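You operate a simulated robot arm through the tools that you are given. There is no shell and no other tool.

The job below is to be done with a simulated robot arm. You get a single attempt, and the scene is never put back.

TASK
Shut the air supply off and stand the water bottle in the grey tray.
Fine: shut the green tap, then the blue tap; flow knob to zero, pump switch off before the bottle is lifted. Leave the other taps. Set down upright: water bottle.
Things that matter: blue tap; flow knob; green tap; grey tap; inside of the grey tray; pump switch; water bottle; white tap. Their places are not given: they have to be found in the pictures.

It is judged by the outcome, as a careful person would: the job done as asked, and still so three seconds after it is handed in. It fails if anything else is knocked over, pushed out of place, dropped, spilled or broken.

THE ROBOT
A 7-joint arm with a two-finger parallel gripper, fixed in place. Base frame: the origin is at the foot of the arm, x ahead of it, y to its left, z up; the work surface is at about z = 780. Lengths are in mm, angles in rad, forces in N, time in s.
Its first joint turns from -2.897 to 2.897 rad. Payload 4.4 kg.
The tool frame sits at the grasp point between the pads (the TCP): z along the fingers, y along the line on which they close. The tips reach 23 mm beyond it. The gripper opens to 94 mm. The fingers are 38 mm wide and 10 mm thick; the gripper's body (54 by 96 mm) begins 39 mm behind the TCP.
Orientation is that of the tool frame in the base frame, as a unit quaternion [x, y, z, w]. With the fingers straight down and closing along the base's y, the tool's x points along the base's -x, its y along +y and its z along -z.

THE INTERFACE
- The arm moves only by the tool send_rows. Its argument "motion" is a list of rows, each an object of numbers (a shift or turn left out is 0, a gripper value left out holds the last): "tx", "ty", "tz": the shift along the tool's x, y, z in units of 300 mm (1.0 is 300 mm); "rx", "ry", "rz": the turn, a rotation vector about the tool's x, y, z in units of 45 degrees (1.0 is 45 degrees). In form: [{"tx": .., "ty": .., "tz": .., "rx": .., "ry": .., "rz": ..}, ...]. A call has 1 to 20 rows; each row is the pose to reach, as a shift and turn from the pose commanded when the call began, along the tool's axes at that moment. "grip" is the gripper command, from -1 (fully open) to 1 (shut), values between in proportion, set as the call begins (left out, the last holds). A call with a number of a shift or a turn outside -1 to 1 is refused whole. A row lasts 0.2 s, in which the tool goes at most 50 mm and 0.15 rad; a call with a longer step from one row to the next is refused whole, and so is a gripper value outside its range. Where a pose cannot be reached the arm comes as near as it can. A force on the tool above 90 N (or 10 N above the force at the start of the call, whichever is more), or a blocked arm, ends the call early, and 0.2 s more pass. Each finger travels about 72 mm/s and halts on what it meets, pressing with about 20 N; the grip force reading is that of the motor and also rises with nothing between the fingers. The clock runs only during rows and for 0.2 s after the last one: add rows that repeat a pose to give the fingers time. The reply holds the time, the measured pose of the TCP, the force on the tool along the base axes, the opening and the grip force, in the units named above and with some noise, with the torque about the TCP (base axes, N m) and any sound that the robot's microphone picked up, and new pictures: "views" is both (left out), scene, wrist or none.
- Cameras (640 x 400 px; columns grow to the right, rows downward): "scene" is fixed at [390.5, 504.7, 1351.4]; the picture's right is [-0.31, -0.95, 0.00], its down [-0.48, 0.15, -0.86] and it looks along [0.82, -0.26, -0.51] (base axes); focal length 229 px, centre (320, 200). "wrist" rides on the gripper at [86, 16, -74] in the tool frame; the picture's right is [-0.18, 0.98, 0.00], its down [-0.58, -0.11, -0.81] and it looks along [-0.79, -0.15, 0.59] (tool axes); focal length 243 px, centre (320, 200).
- point_at(camera, pixels): for up to 12 pixels [column, row] of the newest picture of that camera ("zoom" is the newest enlarged one), the place [x, y, z] in the base frame of the surface seen there, good to about 2 mm, but the place of the scene camera against the robot may be out by one fixed shift of up to 25 mm in any direction. It takes no simulated time.
- close_up(camera, box): a new picture of the part [left, top, right, bottom] of that camera's present view, enlarged. It takes no simulated time.
- finish_job(): hands the job in; it is judged then, once.

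Unless the task says otherwise, let go and move clear before handing in.

The tools are called after ">>>" by a JSON object that holds its "name" and its "arguments". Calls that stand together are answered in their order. send_rows: Moves the arm, as the interface text tells. Its arguments: {"type":"object","properties":{"motion":{"type":"array","items":{"type":"object","properties":{"tx":{"type":"number"},"ty":{"type":"number"},"tz":{"type":"number"},"rx":{"type":"number"},"ry":{"type":"number"},"rz":{"type":"number"}}}},"grip":{"type":"number"},"views":{"type":"string","enum":["both","scene","wrist","none"]}},"required":["motion"]} The other tools are called the same way: point_at (camera, pixels) gives the place of the surface under pixels of a picture; close_up (camera, box) takes an enlarged picture of a part of a camera's view; finish_job () hands the job in.

At the start:

```text
time_s: 0.0
ee_pos: [818.1, 177.8, 1204.5]
ee_rot: [-0.001, 1.0, 0.0, 0.0]
contact_force: [-0.3, 0.2, 0.6]
wrist_torque: [-0.03, 0.02, 0.03]
opening: 94.2
grasp_force: 0.0
```

scene: 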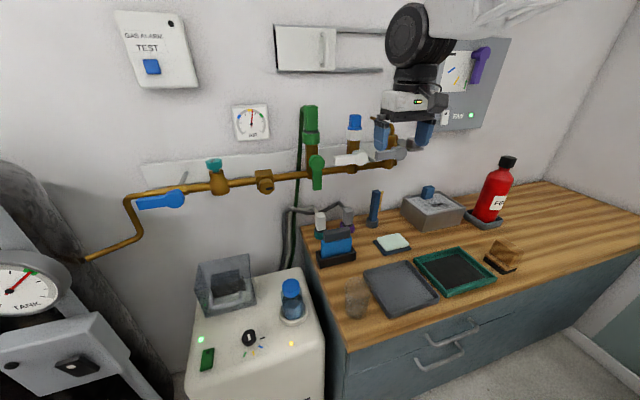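
wrist: 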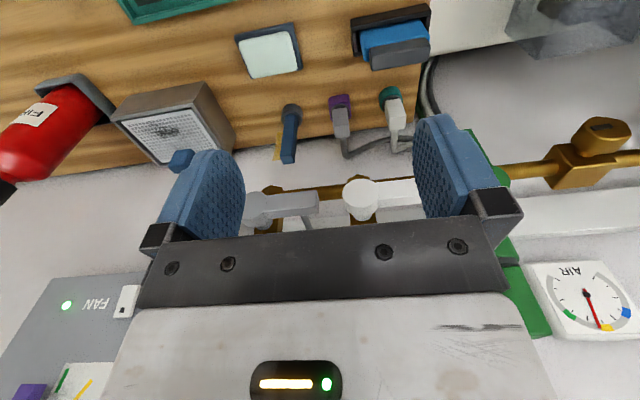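

The scene picture shows a pipe with taps (blue lever near (160,200), green lever near (317,170), white near (350,158), grey near (395,153)) and a pump box with a knob at (248,338) and a switch at (207,358). I'll enlarge these parts first.

>>> {"name": "close_up", "arguments": {"camera": "scene", "box": [120, 90, 440, 290]}}

>>> {"name": "close_up", "arguments": {"camera": "scene", "box": [170, 240, 346, 400]}}

>>> {"name": "close_up", "arguments": {"camera": "scene", "box": [300, 170, 540, 330]}}

```text
2.00 times, centred on (280, 190) of scene
```

zoom: 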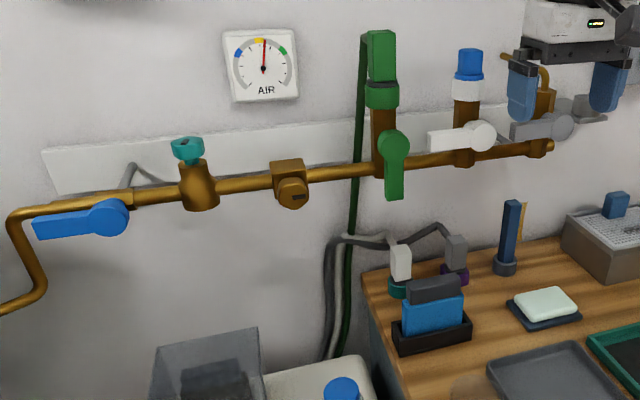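

```text
2.50 times, centred on (258, 320) of scene
```

zoom: 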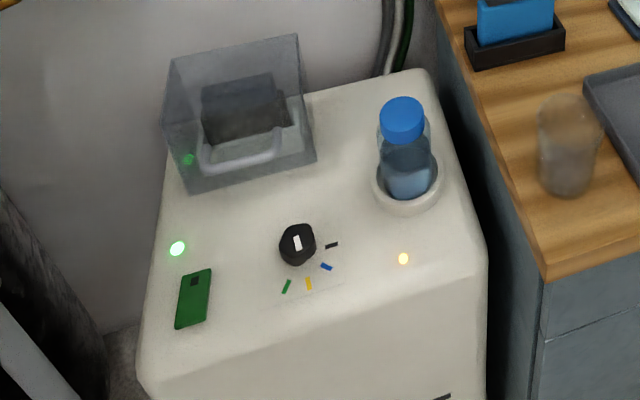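

```text
2.50 times, centred on (420, 250) of scene
```

zoom: 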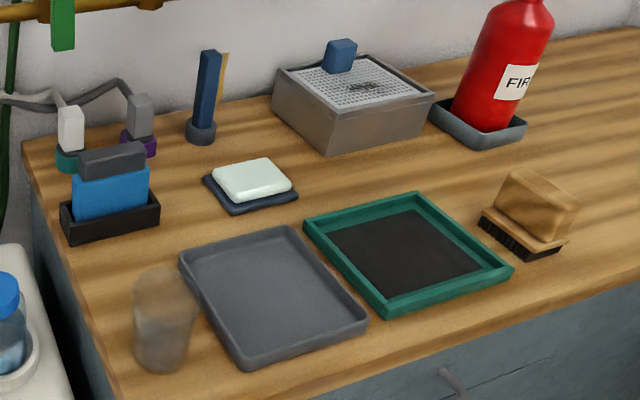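

Next I'll take tighter zooms on the knob, the switch, the covered box and the taps.

>>> {"name": "close_up", "arguments": {"camera": "scene", "box": [190, 315, 270, 375]}}

>>> {"name": "close_up", "arguments": {"camera": "scene", "box": [185, 240, 315, 330]}}

>>> {"name": "close_up", "arguments": {"camera": "scene", "box": [0, 240, 140, 400]}}

>>> {"name": "close_up", "arguments": {"camera": "scene", "box": [280, 100, 440, 200]}}

>>> {"name": "close_up", "arguments": {"camera": "scene", "box": [120, 150, 280, 250]}}

>>> {"name": "point_at", "arguments": {"camera": "scene", "pixels": [[182, 198], [145, 203], [220, 185], [315, 160], [316, 186], [364, 158], [340, 160], [400, 153], [382, 157], [250, 200], [350, 171], [300, 177]]}}

>>> {"name": "point_at", "arguments": {"camera": "scene", "pixels": [[248, 337], [207, 358], [203, 366], [210, 350], [291, 285], [292, 310], [262, 337], [256, 350], [300, 390], [200, 340], [292, 343], [243, 345]]}}

>>> {"name": "point_at", "arguments": {"camera": "scene", "pixels": [[400, 288], [370, 272], [409, 262], [437, 297], [404, 316], [356, 300], [366, 310], [385, 295], [337, 240], [393, 243], [374, 205], [455, 270]]}}

```text
6.67 times, centred on (230, 345) of scene
```

zoom: 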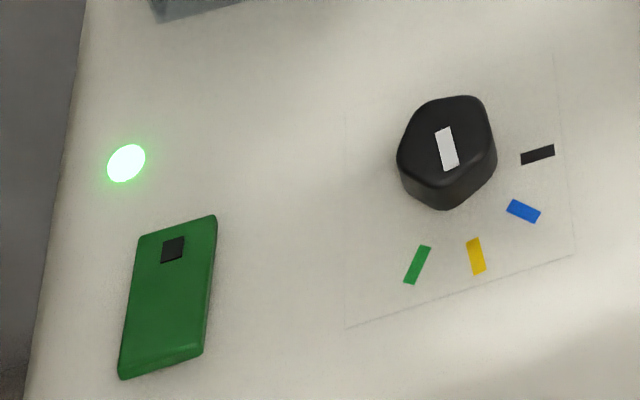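

```text
4.44 times, centred on (250, 285) of scene
```

zoom: 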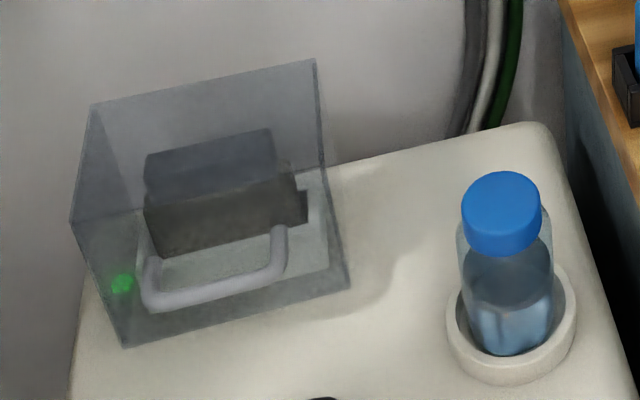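

```text
2.50 times, centred on (70, 320) of scene
```

zoom: 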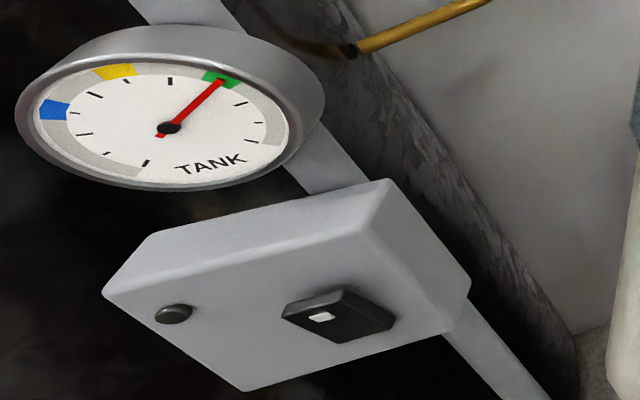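

```text
4.00 times, centred on (360, 150) of scene
```

zoom: 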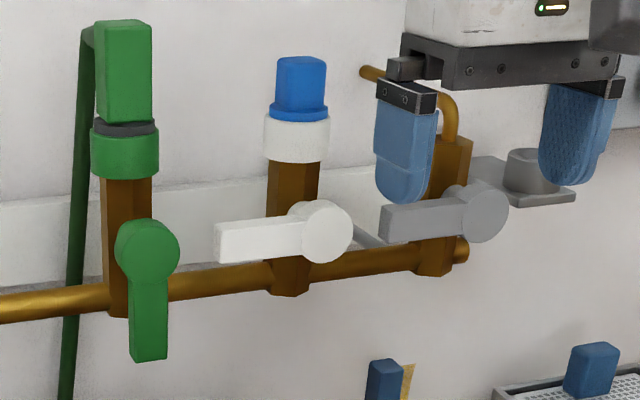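

```text
4.00 times, centred on (200, 200) of scene
```

zoom: 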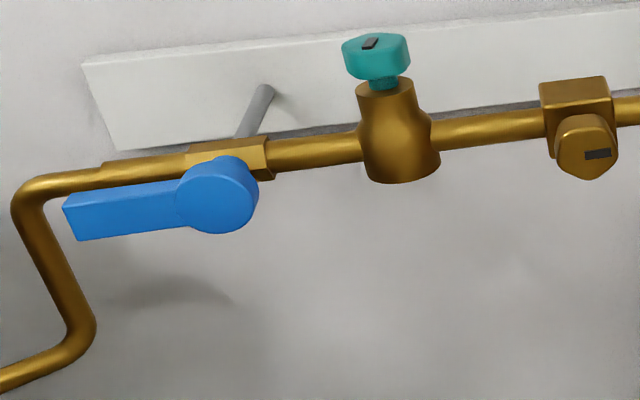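

```text
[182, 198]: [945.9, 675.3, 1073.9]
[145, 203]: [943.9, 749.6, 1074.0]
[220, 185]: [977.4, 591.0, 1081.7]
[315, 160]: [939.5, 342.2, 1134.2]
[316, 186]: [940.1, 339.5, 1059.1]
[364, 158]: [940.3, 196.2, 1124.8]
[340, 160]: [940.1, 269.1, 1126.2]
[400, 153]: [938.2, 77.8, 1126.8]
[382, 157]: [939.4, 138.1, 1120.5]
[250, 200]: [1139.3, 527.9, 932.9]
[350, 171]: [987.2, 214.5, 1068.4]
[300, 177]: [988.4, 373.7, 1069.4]
```

```text
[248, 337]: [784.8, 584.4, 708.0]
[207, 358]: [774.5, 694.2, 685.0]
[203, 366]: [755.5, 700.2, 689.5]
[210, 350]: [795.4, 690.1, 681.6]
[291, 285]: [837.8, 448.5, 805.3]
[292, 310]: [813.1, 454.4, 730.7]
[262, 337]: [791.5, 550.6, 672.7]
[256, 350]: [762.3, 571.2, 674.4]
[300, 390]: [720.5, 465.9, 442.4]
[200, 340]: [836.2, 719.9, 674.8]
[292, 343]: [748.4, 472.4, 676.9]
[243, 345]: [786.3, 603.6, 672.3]
```

```text
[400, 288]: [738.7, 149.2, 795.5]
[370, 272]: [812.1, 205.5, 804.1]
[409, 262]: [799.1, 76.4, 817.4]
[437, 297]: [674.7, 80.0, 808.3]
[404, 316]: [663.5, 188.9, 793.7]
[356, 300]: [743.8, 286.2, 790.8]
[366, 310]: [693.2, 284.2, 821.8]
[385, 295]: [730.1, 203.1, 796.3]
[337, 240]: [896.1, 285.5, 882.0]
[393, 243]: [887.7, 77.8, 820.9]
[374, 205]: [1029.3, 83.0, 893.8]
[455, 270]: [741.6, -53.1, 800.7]
```

The lever positions against their branch pipes tell me the state. Green points down along its vertical branch (open), blue lies along the pipe (open), and white and grey lie across their branches (shut). I'll move the wrist camera over the pump box to read the knob and switch.

>>> {"name": "send_rows", "arguments": {"motion": [{"tx": 0.07, "ty": 0.12, "tz": 0.03}, {"tx": 0.14, "ty": 0.24, "tz": 0.06}, {"tx": 0.21, "ty": 0.36, "tz": 0.1}, {"tx": 0.28, "ty": 0.48, "tz": 0.14}, {"tx": 0.35, "ty": 0.6, "tz": 0.18}, {"tx": 0.42, "ty": 0.72, "tz": 0.22}, {"tx": 0.49, "ty": 0.84, "tz": 0.26}, {"tx": 0.56, "ty": 0.96, "tz": 0.3}, {"tx": 0.58, "ty": 1.0, "tz": 0.32}, {"tx": 0.58, "ty": 1.0, "tz": 0.32}]}}

```text
time_s: 2.2
ee_pos: [644.3, 477.4, 1108.9]
ee_rot: [0.0, 1.0, 0.0, -0.001]
contact_force: [0.6, 0.0, -0.1]
wrist_torque: [-0.02, 0.03, -0.01]
opening: 94.0
grasp_force: 0.1
```

scene: 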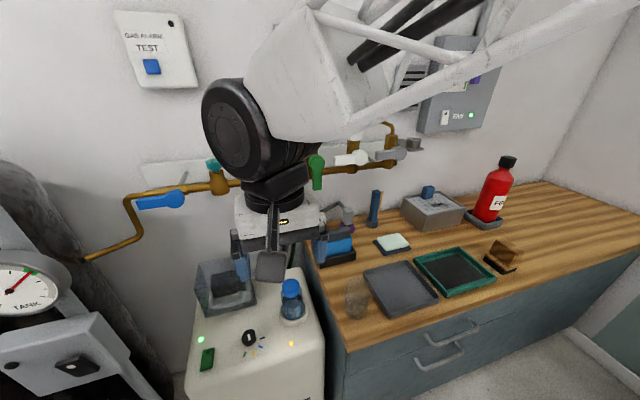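
wrist: 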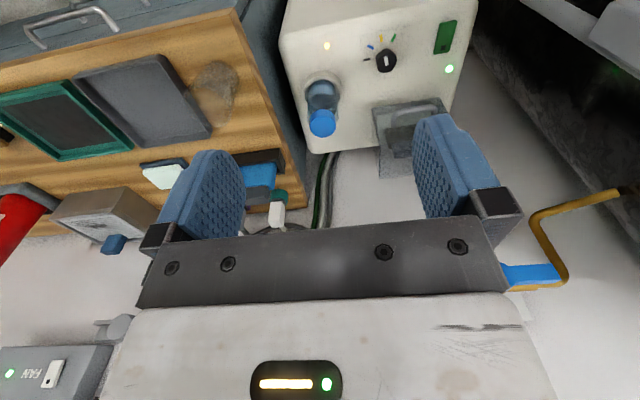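

The wrist view shows the pump box upside-down with the knob at (386,61) and the switch at (445,37). I'll enlarge it and compare points with the scene camera to get its fixed offset.

>>> {"name": "close_up", "arguments": {"camera": "wrist", "box": [340, 10, 480, 97]}}

>>> {"name": "close_up", "arguments": {"camera": "wrist", "box": [290, 70, 450, 170]}}

>>> {"name": "point_at", "arguments": {"camera": "wrist", "pixels": [[386, 61], [445, 37], [441, 48], [448, 26], [322, 122], [322, 95], [400, 100], [340, 130], [320, 35], [163, 175], [230, 90], [130, 85]]}}

>>> {"name": "point_at", "arguments": {"camera": "scene", "pixels": [[248, 337], [207, 358], [203, 366], [210, 350], [291, 285], [393, 243], [374, 189], [352, 300], [364, 295]]}}

```text
4.57 times, centred on (410, 54) of wrist
```

zoom: 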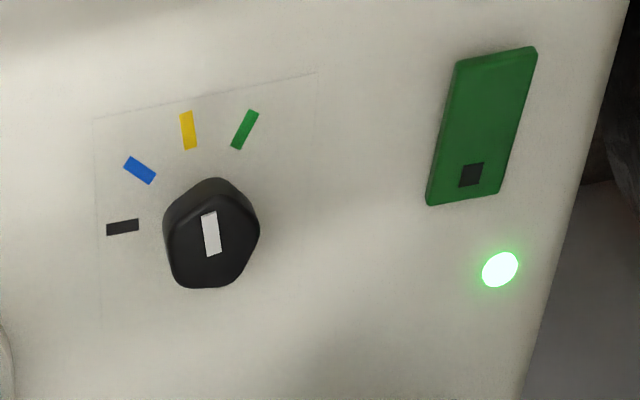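

```text
4.00 times, centred on (370, 120) of wrist
```

zoom: 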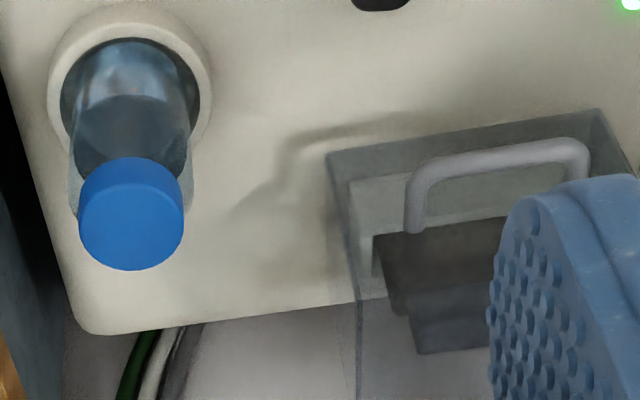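

```text
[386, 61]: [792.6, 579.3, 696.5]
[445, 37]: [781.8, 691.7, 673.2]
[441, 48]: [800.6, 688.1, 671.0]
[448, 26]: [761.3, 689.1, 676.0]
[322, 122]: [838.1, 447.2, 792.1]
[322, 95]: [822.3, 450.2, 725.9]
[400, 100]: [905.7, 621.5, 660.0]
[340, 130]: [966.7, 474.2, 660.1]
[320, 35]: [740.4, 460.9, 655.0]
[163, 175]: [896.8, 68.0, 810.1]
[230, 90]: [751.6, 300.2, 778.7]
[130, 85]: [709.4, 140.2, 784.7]
```

```text
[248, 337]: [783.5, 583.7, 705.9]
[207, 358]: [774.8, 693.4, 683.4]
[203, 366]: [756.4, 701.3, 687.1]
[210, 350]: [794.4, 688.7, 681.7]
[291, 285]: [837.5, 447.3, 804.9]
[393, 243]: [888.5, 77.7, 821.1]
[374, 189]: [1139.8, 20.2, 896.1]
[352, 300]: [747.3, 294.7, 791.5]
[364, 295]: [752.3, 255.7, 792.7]
```

The knob's white line points at the yellow mark and the black mark is zero. The green rocker's far end (with the dark square) is down, so its near end must be pressed. The scene camera reads about 12 mm high. I'll tilt the tool up 45° so the wrist camera sees the taps.

>>> {"name": "send_rows", "arguments": {"motion": [{"ry": -0.17, "tx": 0.03}, {"ry": -0.34, "tx": 0.06}, {"ry": -0.51, "tx": 0.09}, {"ry": -0.68, "tx": 0.12}, {"ry": -0.85, "tx": 0.14}, {"ry": -1.0, "tx": 0.15}, {"ry": -1.0, "tx": 0.15}]}}

```text
time_s: 3.8
ee_pos: [599.9, 477.3, 1108.4]
ee_rot: [-0.001, 0.924, 0.001, 0.383]
contact_force: [0.0, -0.3, -0.2]
wrist_torque: [-0.01, 0.01, -0.01]
opening: 94.0
grasp_force: 0.1
```

scene: 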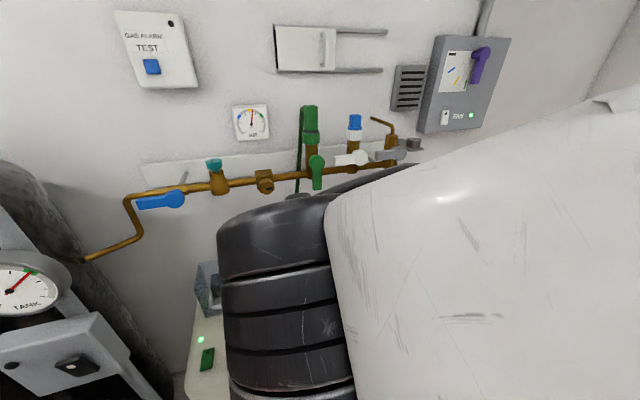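
wrist: 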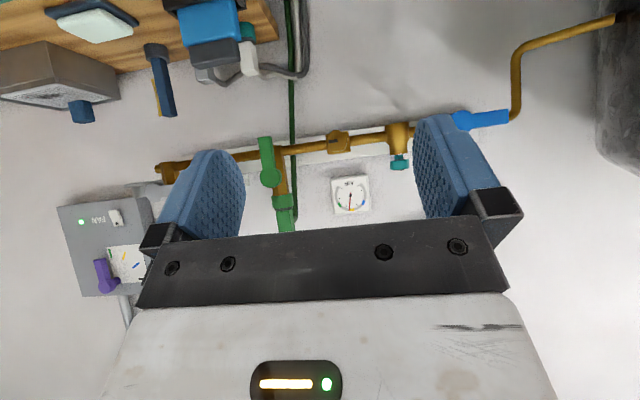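

Both target taps are in the wrist view: green with its pivot at (268,178) and lever tip at (265,142), blue with its pivot at (463,120) and tip at (505,116). I'll measure them.

>>> {"name": "point_at", "arguments": {"camera": "wrist", "pixels": [[269, 178], [266, 158], [265, 141], [260, 158], [272, 158], [463, 121], [480, 119], [504, 116], [490, 113], [490, 124], [295, 151], [284, 190]]}}

>>> {"name": "close_up", "arguments": {"camera": "wrist", "box": [230, 100, 350, 240]}}

>>> {"name": "close_up", "arguments": {"camera": "wrist", "box": [380, 70, 540, 170]}}

>>> {"name": "point_at", "arguments": {"camera": "scene", "pixels": [[315, 160], [318, 186], [312, 180], [322, 180], [178, 199], [145, 203], [170, 194], [165, 207]]}}

```text
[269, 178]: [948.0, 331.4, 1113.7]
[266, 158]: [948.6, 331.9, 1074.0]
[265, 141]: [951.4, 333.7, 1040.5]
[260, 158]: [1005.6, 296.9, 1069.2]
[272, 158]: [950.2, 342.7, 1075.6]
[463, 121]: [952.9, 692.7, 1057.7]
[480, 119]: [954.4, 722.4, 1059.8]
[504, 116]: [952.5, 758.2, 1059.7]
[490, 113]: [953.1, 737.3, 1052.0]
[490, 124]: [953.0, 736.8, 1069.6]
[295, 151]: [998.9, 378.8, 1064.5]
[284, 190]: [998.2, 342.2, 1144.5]
```

```text
2.86 times, centred on (290, 170) of wrist
```

zoom: 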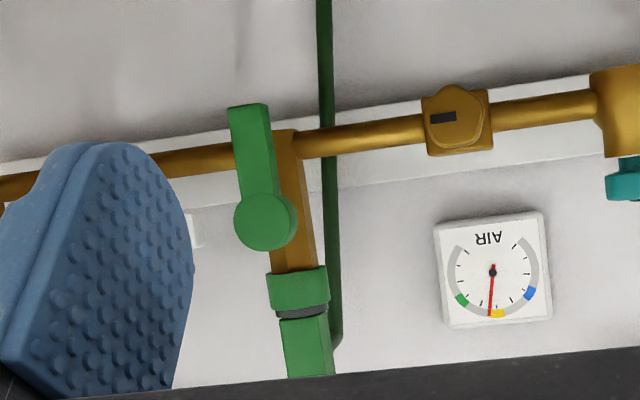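

```text
4.00 times, centred on (460, 120) of wrist
```

zoom: 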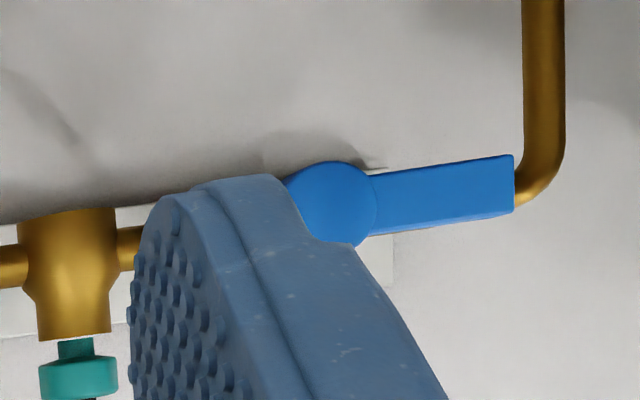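

```text
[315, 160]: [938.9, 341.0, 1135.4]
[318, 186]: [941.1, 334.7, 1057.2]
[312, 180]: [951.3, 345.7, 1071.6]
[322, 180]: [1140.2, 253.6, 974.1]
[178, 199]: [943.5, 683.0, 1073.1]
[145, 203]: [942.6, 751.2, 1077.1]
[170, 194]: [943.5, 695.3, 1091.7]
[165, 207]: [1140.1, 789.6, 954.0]
```

Green's pivot is at about (949, 335, 1114) with the lever hanging to z≈1032. Blue's pivot is at about (953, 692, 1058) with the lever pointing to +y. I'll turn the tool fully forward and stop about 100 mm short of the green lever.

>>> {"name": "send_rows", "arguments": {"grip": -0.25, "motion": [{"tx": -0.068, "ty": -0.068, "tz": 0.1, "ry": -0.143}, {"tx": -0.136, "ty": -0.135, "tz": 0.2, "ry": -0.286}, {"tx": -0.204, "ty": -0.203, "tz": 0.3, "ry": -0.429}, {"tx": -0.272, "ty": -0.27, "tz": 0.401, "ry": -0.571}, {"tx": -0.34, "ty": -0.338, "tz": 0.501, "ry": -0.714}, {"tx": -0.408, "ty": -0.405, "tz": 0.602, "ry": -0.857}, {"tx": -0.476, "ty": -0.473, "tz": 0.702, "ry": -1.0}, {"tx": -0.476, "ty": -0.473, "tz": 0.702, "ry": -1.0}]}}

```text
time_s: 5.6
ee_pos: [845.8, 336.0, 1061.5]
ee_rot: [0.0, 0.707, 0.0, 0.708]
contact_force: [0.8, -0.2, 0.0]
wrist_torque: [0.03, -0.01, -0.01]
opening: 58.9
grasp_force: 0.1
```

scene: 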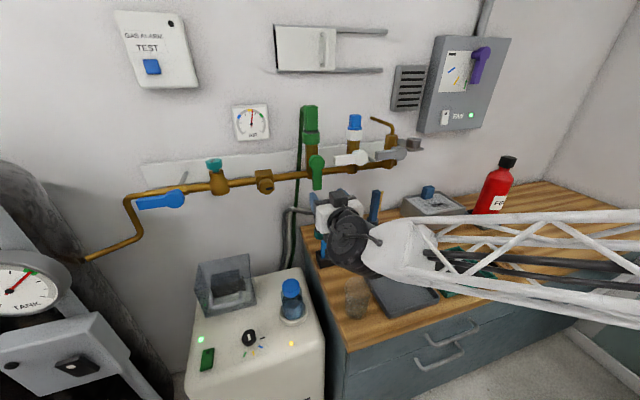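
wrist: 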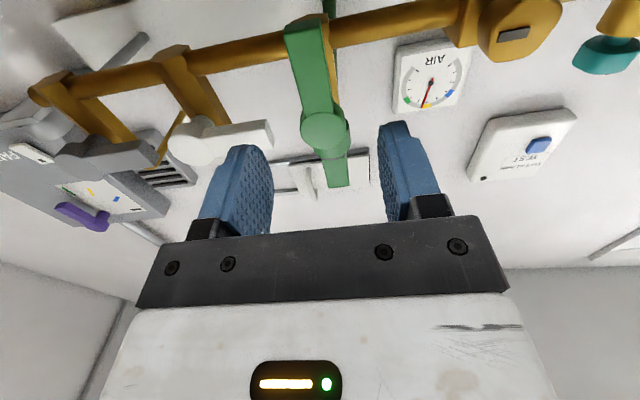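

The green lever now hangs between the open fingers, with the pivot at (325,128). I'll measure it closely from here.

>>> {"name": "point_at", "arguments": {"camera": "wrist", "pixels": [[325, 128], [306, 128], [345, 128], [312, 80], [296, 60], [325, 60], [305, 26], [290, 40], [240, 140], [325, 148]]}}

>>> {"name": "close_up", "arguments": {"camera": "wrist", "box": [220, 0, 420, 200]}}

```text
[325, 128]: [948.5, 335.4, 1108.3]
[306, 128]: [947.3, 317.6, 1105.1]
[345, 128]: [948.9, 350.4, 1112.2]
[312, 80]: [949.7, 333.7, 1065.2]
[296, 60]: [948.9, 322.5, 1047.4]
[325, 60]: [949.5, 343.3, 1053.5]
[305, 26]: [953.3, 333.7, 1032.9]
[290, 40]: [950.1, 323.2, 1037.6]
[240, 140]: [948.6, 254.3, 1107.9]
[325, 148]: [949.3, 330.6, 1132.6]
```

```text
2.00 times, centred on (320, 100) of wrist
```

zoom: 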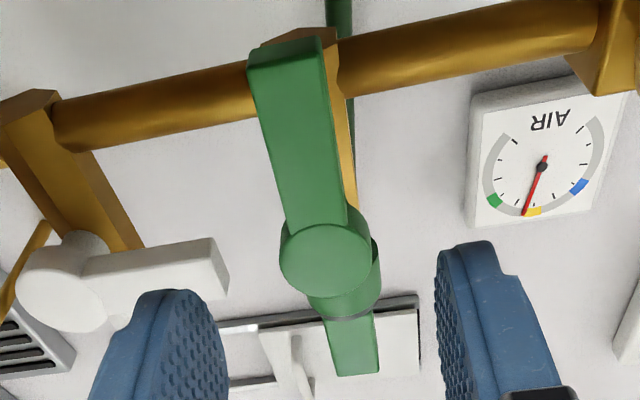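

I'll pin the pivot height by measuring the top and bottom edges of the hub.

>>> {"name": "point_at", "arguments": {"camera": "wrist", "pixels": [[322, 104], [322, 142], [322, 144], [304, 122], [342, 122], [300, 106], [318, 124]]}}

>>> {"name": "close_up", "arguments": {"camera": "scene", "box": [290, 145, 350, 200]}}

```text
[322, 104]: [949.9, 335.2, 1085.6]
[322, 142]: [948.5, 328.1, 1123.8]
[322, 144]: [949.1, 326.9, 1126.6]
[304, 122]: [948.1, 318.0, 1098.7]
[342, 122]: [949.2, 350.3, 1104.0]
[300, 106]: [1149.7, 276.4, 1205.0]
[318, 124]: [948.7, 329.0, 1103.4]
```

```text
7.27 times, centred on (320, 172) of scene
```

zoom: 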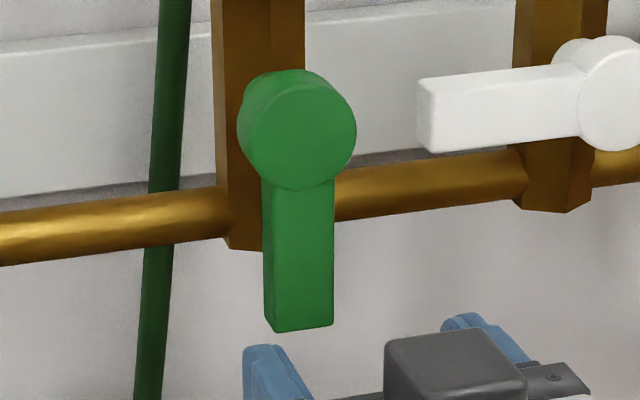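

The hub centre comes out at y≈334, z≈1109. I'll advance so the pads straddle the lever at z≈1055.

>>> {"name": "send_rows", "arguments": {"motion": [{"tz": 0.12, "tx": 0.02, "ty": -0.006}, {"tz": 0.24, "tx": 0.02, "ty": -0.006}, {"tz": 0.345, "tx": 0.02, "ty": -0.006}, {"tz": 0.345, "tx": 0.02, "ty": -0.006}]}}

>>> {"name": "send_rows", "arguments": {"grip": 1, "motion": [{"tz": 0}, {"tz": 0}, {"tz": 0}, {"tz": 0}]}}

```text
time_s: 6.6
ee_pos: [952.6, 334.2, 1053.8]
ee_rot: [0.001, 0.707, 0.0, 0.707]
contact_force: [-0.5, 0.3, -1.0]
wrist_torque: [0.03, -0.01, 0.03]
opening: 59.0
grasp_force: 0.0
```

scene: 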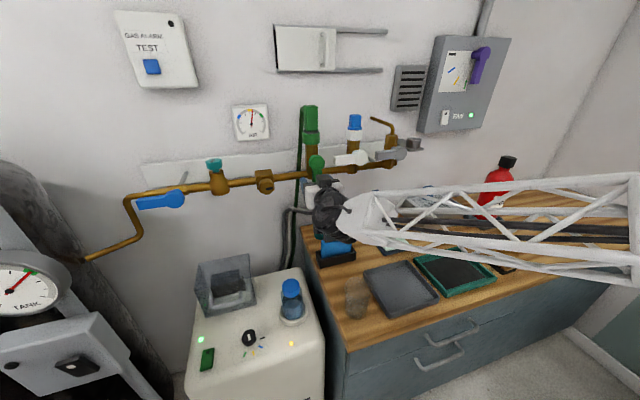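
wrist: 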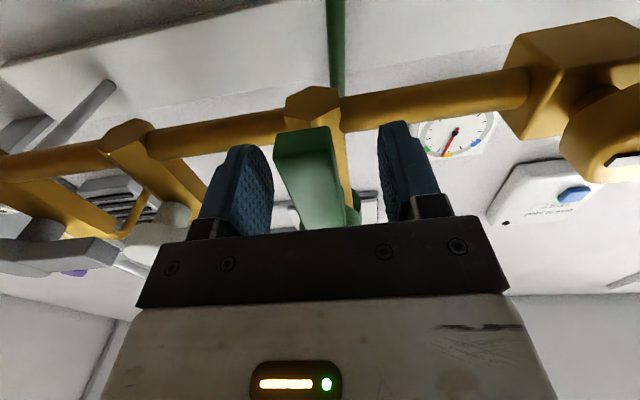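

```text
time_s: 7.6
ee_pos: [952.0, 331.9, 1053.6]
ee_rot: [0.001, 0.707, -0.001, 0.707]
contact_force: [-11.9, -37.7, -3.3]
wrist_torque: [1.98, -0.86, -0.41]
opening: 26.6
grasp_force: 44.9
```

scene: 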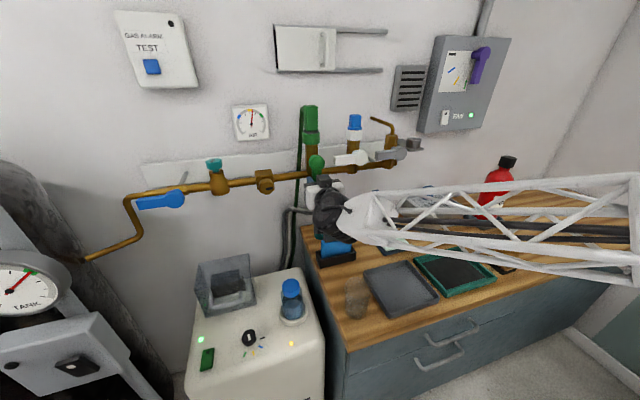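
wrist: 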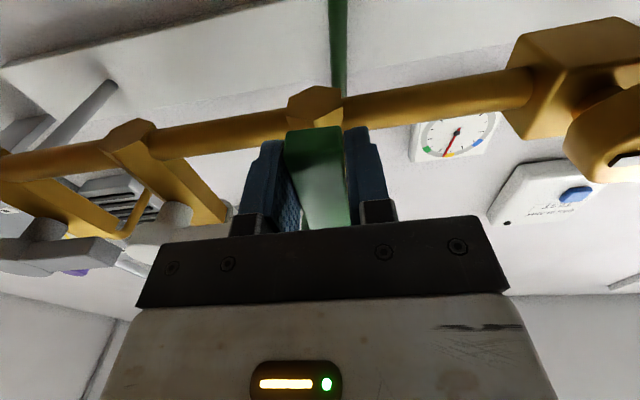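

The pads hold the green lever (opening 26.6 mm). I'll swing it about its pivot towards +y, the first 45°.

>>> {"name": "send_rows", "arguments": {"motion": [{"ty": 0.018, "tx": -0.0016, "rz": 0.1667}, {"ty": 0.0414, "tx": -0.0063, "rz": 0.3333}, {"ty": 0.0642, "tx": -0.0139, "rz": 0.5}, {"ty": 0.0857, "tx": -0.0246, "rz": 0.6667}, {"ty": 0.1056, "tx": -0.0379, "rz": 0.8333}, {"ty": 0.1236, "tx": -0.0537, "rz": 1.0}]}}

```text
time_s: 9.0
ee_pos: [958.4, 383.7, 1077.1]
ee_rot: [0.273, 0.661, 0.261, 0.649]
contact_force: [-31.2, -14.3, -29.3]
wrist_torque: [2.02, -0.63, -0.15]
opening: 33.3
grasp_force: 44.7
out of reach, approached as far as the arm can: row 6
```

scene: 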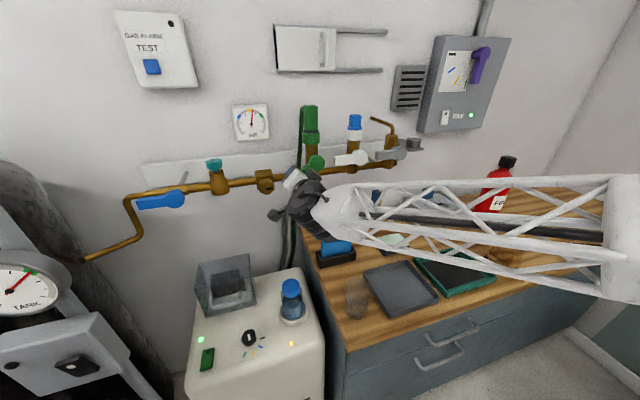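
wrist: 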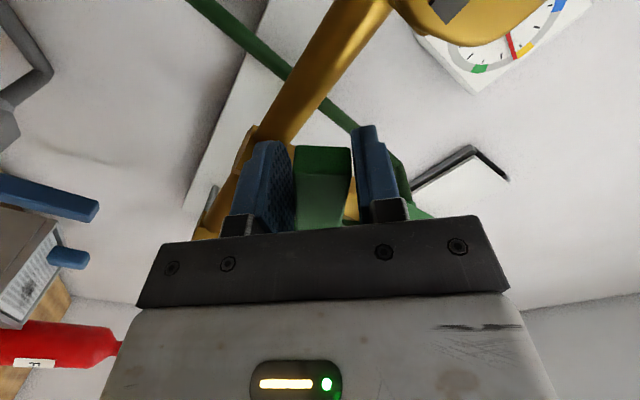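

The arm hit a joint limit at about 45° of roll and the opening grew to 33 mm. I'll release, back off along the tool, and look at where the lever sits.

>>> {"name": "send_rows", "arguments": {"grip": -0.25, "views": "none", "motion": [{"tz": 0}, {"tz": 0}, {"tz": 0}]}}

>>> {"name": "send_rows", "arguments": {"motion": [{"tz": -0.1}, {"tz": -0.25}, {"tz": -0.4}, {"tz": -0.4}]}}

```text
time_s: 9.8
ee_pos: [959.7, 382.0, 1082.9]
ee_rot: [0.274, 0.658, 0.261, 0.651]
contact_force: [-0.3, 0.0, -0.2]
wrist_torque: [-0.01, 0.0, 0.01]
opening: 58.8
grasp_force: 0.1
```

```text
time_s: 10.8
ee_pos: [841.9, 394.7, 1100.2]
ee_rot: [0.273, 0.659, 0.26, 0.651]
contact_force: [-0.3, 0.2, 0.3]
wrist_torque: [-0.01, -0.02, 0.01]
opening: 58.9
grasp_force: 0.3
out of reach, approached as far as the arm can: row 1, 2, 3, 4
```

scene: 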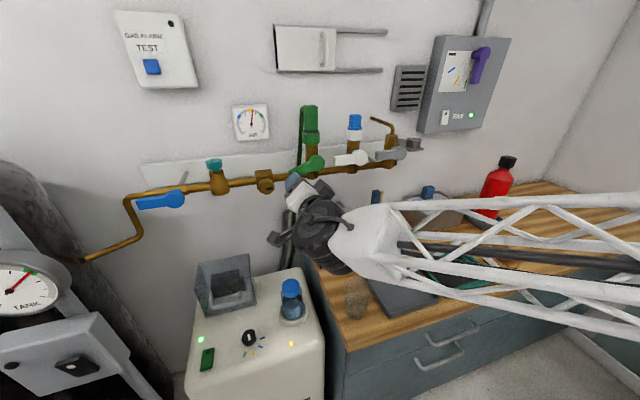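
wrist: 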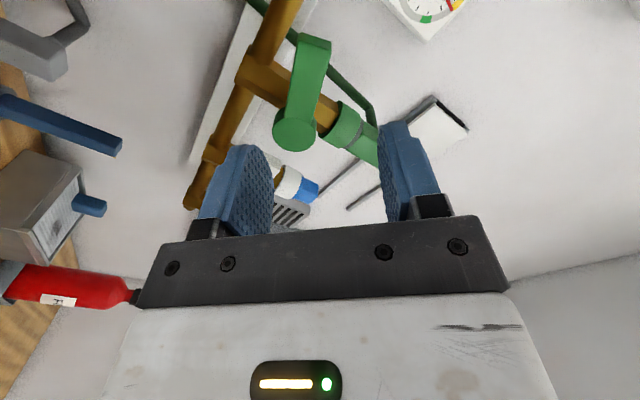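

The lever has swung most of the way, to roughly 60°. I'll measure its exact angle before finishing it.

>>> {"name": "close_up", "arguments": {"camera": "scene", "box": [290, 140, 350, 200]}}

>>> {"name": "point_at", "arguments": {"camera": "wrist", "pixels": [[294, 131], [301, 100], [308, 70], [312, 42], [300, 55], [325, 60]]}}

>>> {"name": "close_up", "arguments": {"camera": "wrist", "box": [230, 10, 410, 190]}}

```text
6.67 times, centred on (320, 170) of scene
```

zoom: 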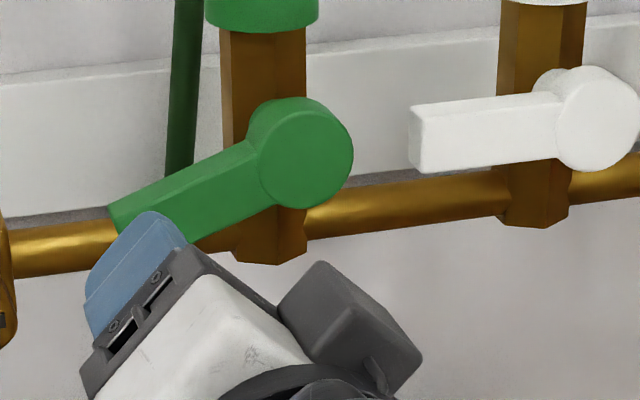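

```text
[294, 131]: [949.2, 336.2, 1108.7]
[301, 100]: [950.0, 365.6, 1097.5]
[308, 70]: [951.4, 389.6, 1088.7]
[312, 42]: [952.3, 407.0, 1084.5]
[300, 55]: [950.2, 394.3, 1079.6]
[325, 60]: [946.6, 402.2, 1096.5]
```

```text
2.22 times, centred on (320, 100) of wrist
```

zoom: 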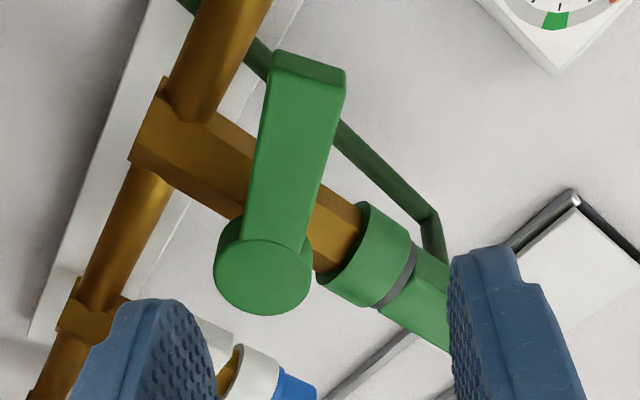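

The lever is about 20° short of horizontal, and there is no sign of a hard stop yet. I'll roll back to level, close the fingers, and drop below the lever so I can push it up.

>>> {"name": "send_rows", "arguments": {"grip": 1, "motion": [{"rz": -0.17}, {"rz": -0.34}, {"rz": -0.51}, {"rz": -0.68}, {"rz": -0.85}, {"rz": -1.0}, {"rz": -1.0}]}}

```text
time_s: 12.4
ee_pos: [842.1, 393.5, 1098.8]
ee_rot: [-0.001, 0.707, -0.001, 0.707]
contact_force: [-0.3, 0.4, -0.2]
wrist_torque: [-0.02, 0.01, -0.02]
opening: 0.1
grasp_force: 20.5
```

scene: 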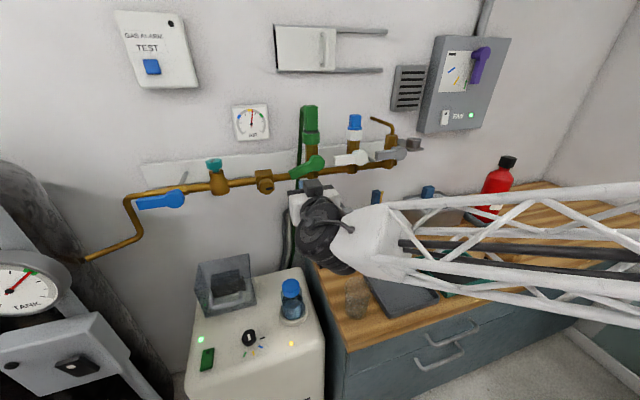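
wrist: 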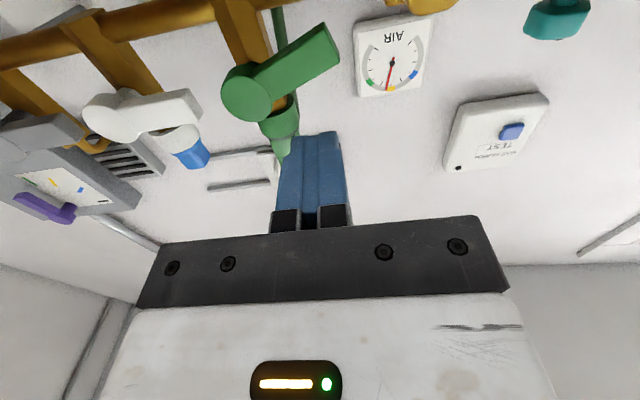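

Pose is level again at (842, 393.5, 1099). I'll go below the lever at z≈1042, then forward to x≈945.

>>> {"name": "send_rows", "arguments": {"motion": [{"tx": 0.1, "ty": -0.012}, {"tx": 0.19, "ty": -0.023}, {"tx": 0.19, "ty": -0.023, "tz": 0.12}, {"tx": 0.19, "ty": -0.023, "tz": 0.24}, {"tx": 0.19, "ty": -0.023, "tz": 0.343}, {"tx": 0.19, "ty": -0.023, "tz": 0.343}]}}

```text
time_s: 13.8
ee_pos: [942.5, 383.8, 1041.7]
ee_rot: [0.001, 0.707, 0.0, 0.707]
contact_force: [-0.3, 0.0, -0.4]
wrist_torque: [-0.02, 0.04, 0.0]
opening: 0.0
grasp_force: 20.4
```

scene: 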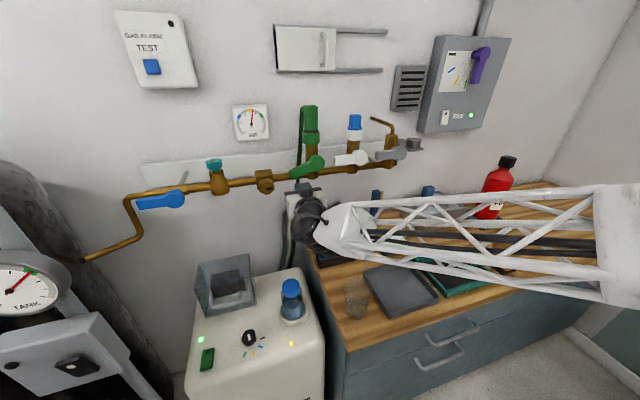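
wrist: 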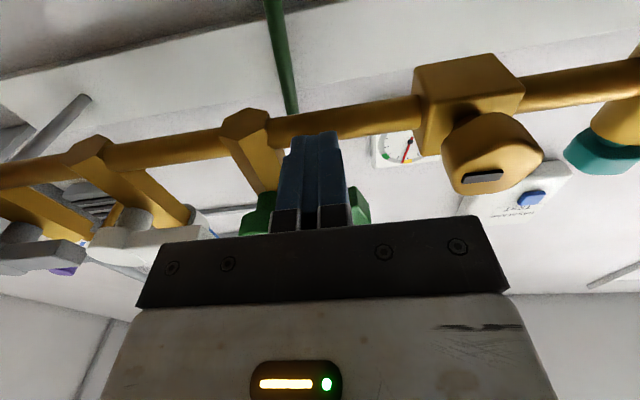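

The finger is below the lever with no contact force. I'll push it up in small steps to about 1078.

>>> {"name": "send_rows", "arguments": {"motion": [{"tx": -0.02}, {"tx": -0.04}, {"tx": -0.06}, {"tx": -0.08}, {"tx": -0.1}, {"tx": -0.12}, {"tx": -0.12}]}}

```text
time_s: 15.4
ee_pos: [944.0, 385.0, 1078.0]
ee_rot: [-0.001, 0.707, 0.001, 0.707]
contact_force: [-0.7, 0.0, 0.3]
wrist_torque: [0.0, 0.01, 0.0]
opening: 0.0
grasp_force: 20.1
```

scene: 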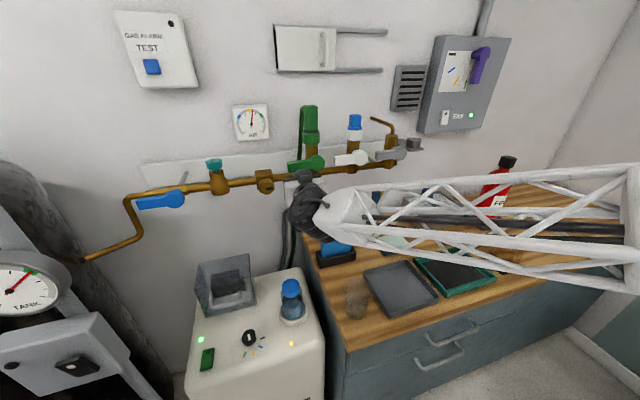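
wrist: 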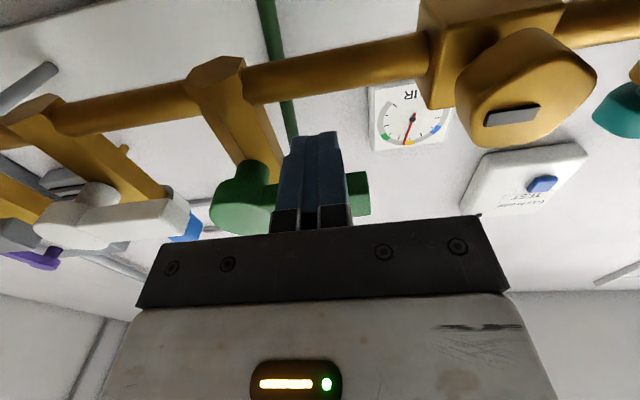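

>>> {"name": "close_up", "arguments": {"camera": "scene", "box": [270, 130, 350, 190]}}

>>> {"name": "point_at", "arguments": {"camera": "scene", "pixels": [[316, 162], [308, 164], [300, 166], [294, 167]]}}

```text
6.67 times, centred on (310, 160) of scene
```

zoom: 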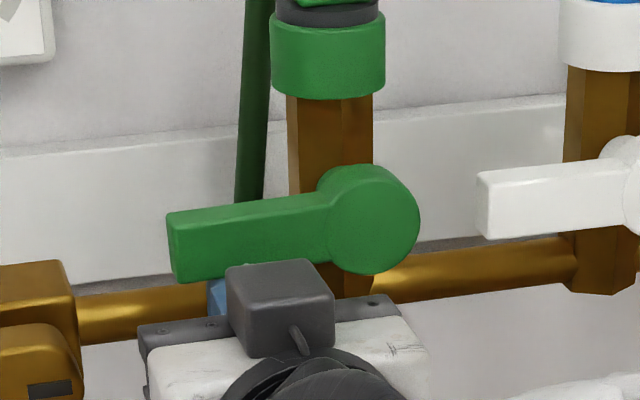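

```text
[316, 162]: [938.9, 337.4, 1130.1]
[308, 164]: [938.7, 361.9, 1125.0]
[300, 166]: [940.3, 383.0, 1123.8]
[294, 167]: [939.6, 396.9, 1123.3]
```

The green lever is nearly parallel to the shut white one, perhaps 2° short. I'll nudge it up about 2.5 mm more and watch the force.

>>> {"name": "send_rows", "arguments": {"motion": [{"tx": -0.003}, {"tx": -0.006}, {"tx": -0.009}]}}

>>> {"name": "close_up", "arguments": {"camera": "scene", "box": [270, 130, 350, 190]}}

```text
time_s: 16.2
ee_pos: [943.1, 386.4, 1081.1]
ee_rot: [0.0, 0.707, 0.0, 0.707]
contact_force: [0.2, -0.4, -2.4]
wrist_torque: [-0.01, -0.02, -0.03]
opening: 0.0
grasp_force: 20.6
```

scene: 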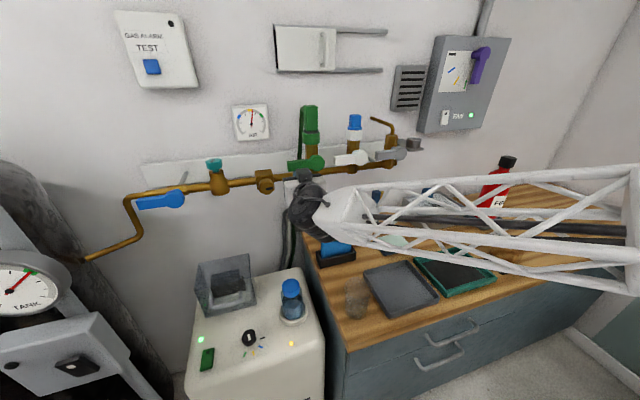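
wrist: 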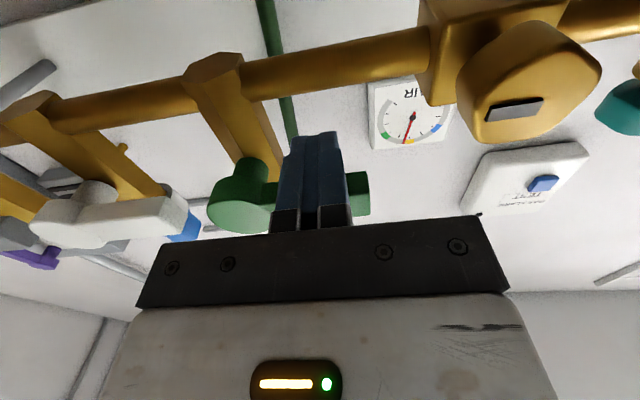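

```text
6.67 times, centred on (310, 160) of scene
```

zoom: 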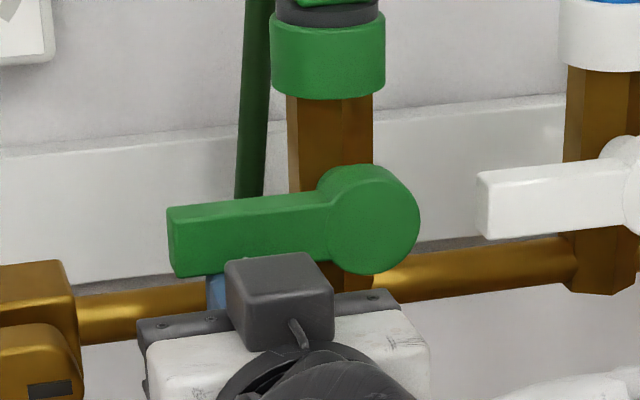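

The green lever now sits level and parallel to the pipe, so it is shut. I'll back away downward and outward, then head for the blue tap.

>>> {"name": "send_rows", "arguments": {"views": "none", "motion": [{"tx": 0.04}, {"tx": 0.06, "tz": -0.12}, {"tx": 0.06, "tz": -0.28}, {"tx": 0.06, "tz": -0.43}, {"tx": 0.06, "tz": -0.58}, {"tx": 0.06, "tz": -0.6}]}}

>>> {"name": "close_up", "arguments": {"camera": "scene", "box": [270, 130, 350, 190]}}

>>> {"name": "send_rows", "arguments": {"grip": -0.25, "motion": [{"ty": 0.15, "rx": -0.12}, {"ty": 0.3, "rx": -0.24}, {"ty": 0.45, "rx": -0.36}, {"ty": 0.6, "rx": -0.48}, {"ty": 0.75, "rx": -0.6}, {"ty": 0.75, "rx": -0.6}]}}

```text
time_s: 17.6
ee_pos: [762.9, 384.2, 1062.1]
ee_rot: [0.0, 0.707, -0.001, 0.707]
contact_force: [0.4, 0.2, 0.3]
wrist_torque: [0.01, 0.04, -0.01]
opening: 0.0
grasp_force: 19.7
```

```text
6.67 times, centred on (310, 160) of scene
```

zoom: 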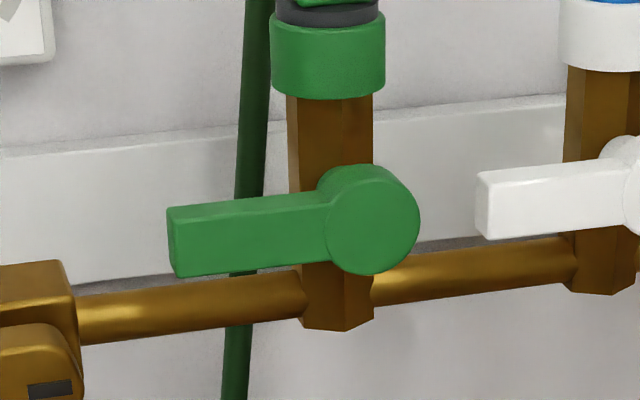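

```text
time_s: 19.0
ee_pos: [765.7, 611.7, 1062.6]
ee_rot: [-0.165, 0.688, 0.165, 0.688]
contact_force: [-0.8, -0.1, -0.2]
wrist_torque: [0.01, -0.03, 0.01]
opening: 58.9
grasp_force: 0.0
```

scene: 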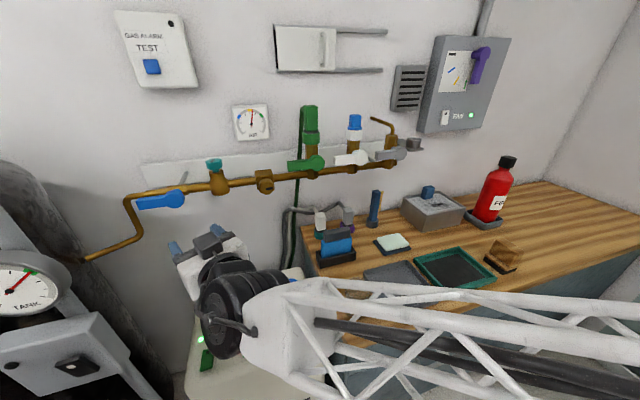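
wrist: 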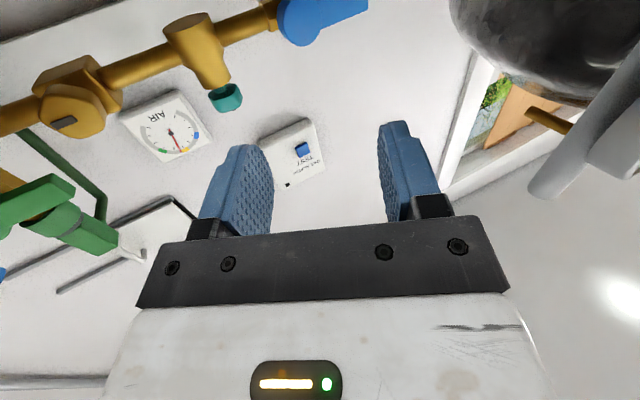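

Green looks good, parallel to the pipe. The arm reaches (766, 612, 1063) with 27° of yaw. I'll measure the blue tap from here.

>>> {"name": "point_at", "arguments": {"camera": "wrist", "pixels": [[304, 20], [290, 20], [304, 40], [330, 12], [350, 8], [362, 6], [340, 18], [330, 26]]}}

>>> {"name": "close_up", "arguments": {"camera": "scene", "box": [120, 170, 240, 230]}}

>>> {"name": "point_at", "arguments": {"camera": "scene", "pixels": [[175, 199], [185, 199], [167, 199], [175, 192], [175, 206], [140, 204], [140, 200], [140, 207], [130, 205]]}}

```text
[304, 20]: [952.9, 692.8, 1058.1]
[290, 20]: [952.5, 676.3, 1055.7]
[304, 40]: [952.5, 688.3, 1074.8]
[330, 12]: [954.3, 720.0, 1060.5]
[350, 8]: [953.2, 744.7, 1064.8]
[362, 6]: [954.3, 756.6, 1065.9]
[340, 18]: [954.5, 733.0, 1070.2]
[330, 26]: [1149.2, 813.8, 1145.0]
```

```text
5.33 times, centred on (180, 200) of scene
```

zoom: 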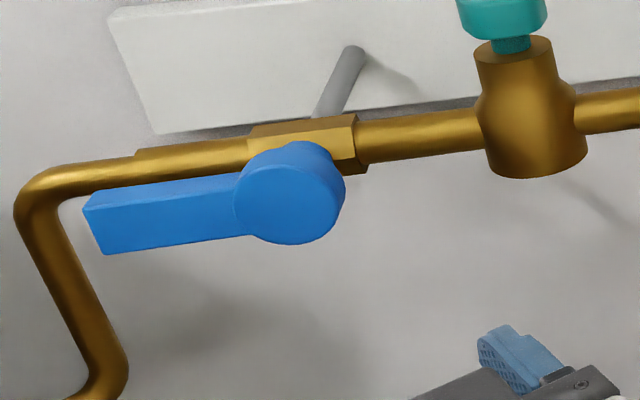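

```text
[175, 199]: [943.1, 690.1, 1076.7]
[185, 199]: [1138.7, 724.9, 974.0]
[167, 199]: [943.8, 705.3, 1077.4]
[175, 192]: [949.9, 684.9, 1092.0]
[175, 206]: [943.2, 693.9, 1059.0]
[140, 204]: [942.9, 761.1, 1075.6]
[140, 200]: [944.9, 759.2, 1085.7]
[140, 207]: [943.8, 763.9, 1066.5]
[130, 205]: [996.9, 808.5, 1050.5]
```

Blue pivot is at about (953, 690, 1060), with the lever running to y≈762. I'll roll the tool −90° so the pads can close above and below the horizontal lever; turning it up then brings the roll back toward 0.

>>> {"name": "send_rows", "arguments": {"views": "none", "motion": [{"rz": -0.17}, {"rz": -0.34}, {"rz": -0.51}, {"rz": -0.68}, {"rz": -0.85}, {"rz": -1.0}, {"rz": -1.0}]}}

>>> {"name": "send_rows", "arguments": {"motion": [{"rz": -0.17}, {"rz": -0.34}, {"rz": -0.51}, {"rz": -0.68}, {"rz": -0.85}, {"rz": -1.0}, {"rz": -1.0}]}}

```text
time_s: 20.6
ee_pos: [763.5, 611.5, 1063.2]
ee_rot: [-0.417, 0.571, -0.111, 0.698]
contact_force: [0.0, -0.4, -0.5]
wrist_torque: [0.0, 0.01, -0.01]
opening: 58.9
grasp_force: 0.1
```

```text
time_s: 22.2
ee_pos: [763.4, 610.9, 1063.5]
ee_rot: [-0.603, 0.369, -0.37, 0.603]
contact_force: [-1.4, 0.3, -0.6]
wrist_torque: [-0.03, 0.0, -0.01]
opening: 58.7
grasp_force: 0.0
```

scene: 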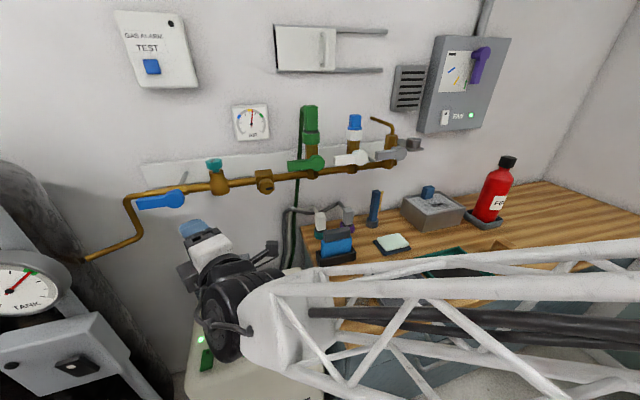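
wrist: 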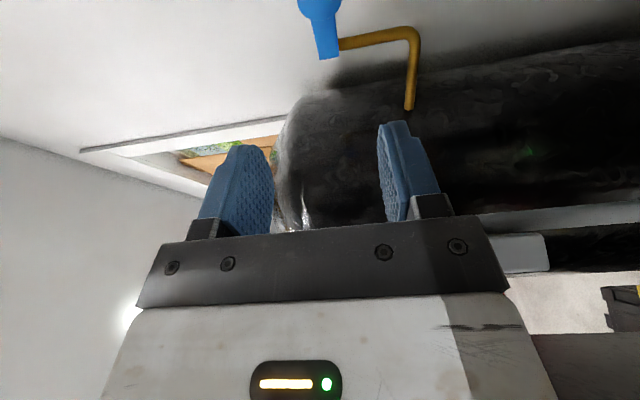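

The −90° roll is reachable. I'll approach partway first to check the reach toward (945, 732, 1061).

>>> {"name": "send_rows", "arguments": {"motion": [{"tx": -0.03, "tz": 0.12, "ty": 0.008}, {"tx": -0.06, "tz": 0.24, "ty": 0.008}, {"tx": -0.084, "tz": 0.36, "ty": 0.008}, {"tx": -0.084, "tz": 0.45, "ty": 0.008}, {"tx": -0.084, "tz": 0.45, "ty": 0.008}]}}

```text
time_s: 23.4
ee_pos: [874.4, 696.3, 1061.4]
ee_rot: [0.603, -0.37, 0.369, -0.602]
contact_force: [0.2, 0.6, 0.1]
wrist_torque: [-0.03, -0.03, 0.03]
opening: 58.8
grasp_force: 0.1
```

scene: 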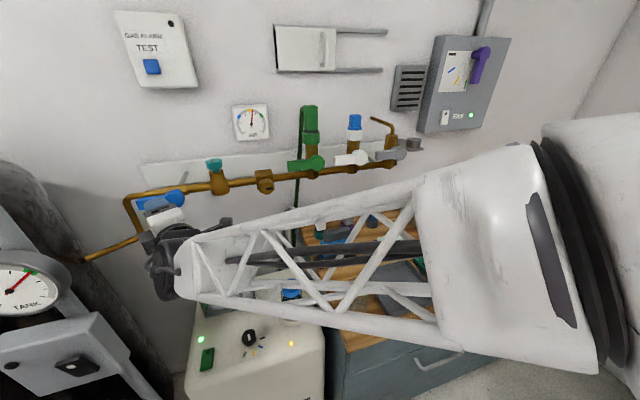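
wrist: 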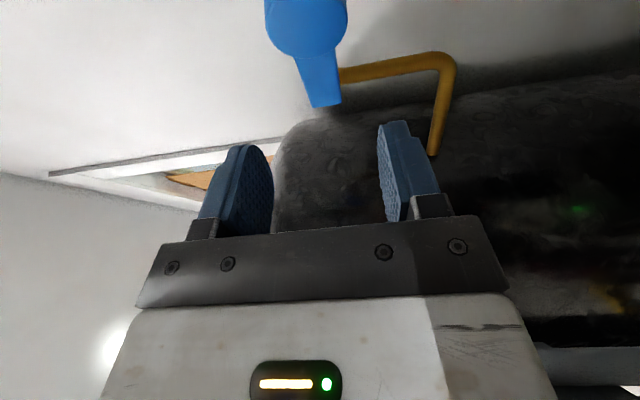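

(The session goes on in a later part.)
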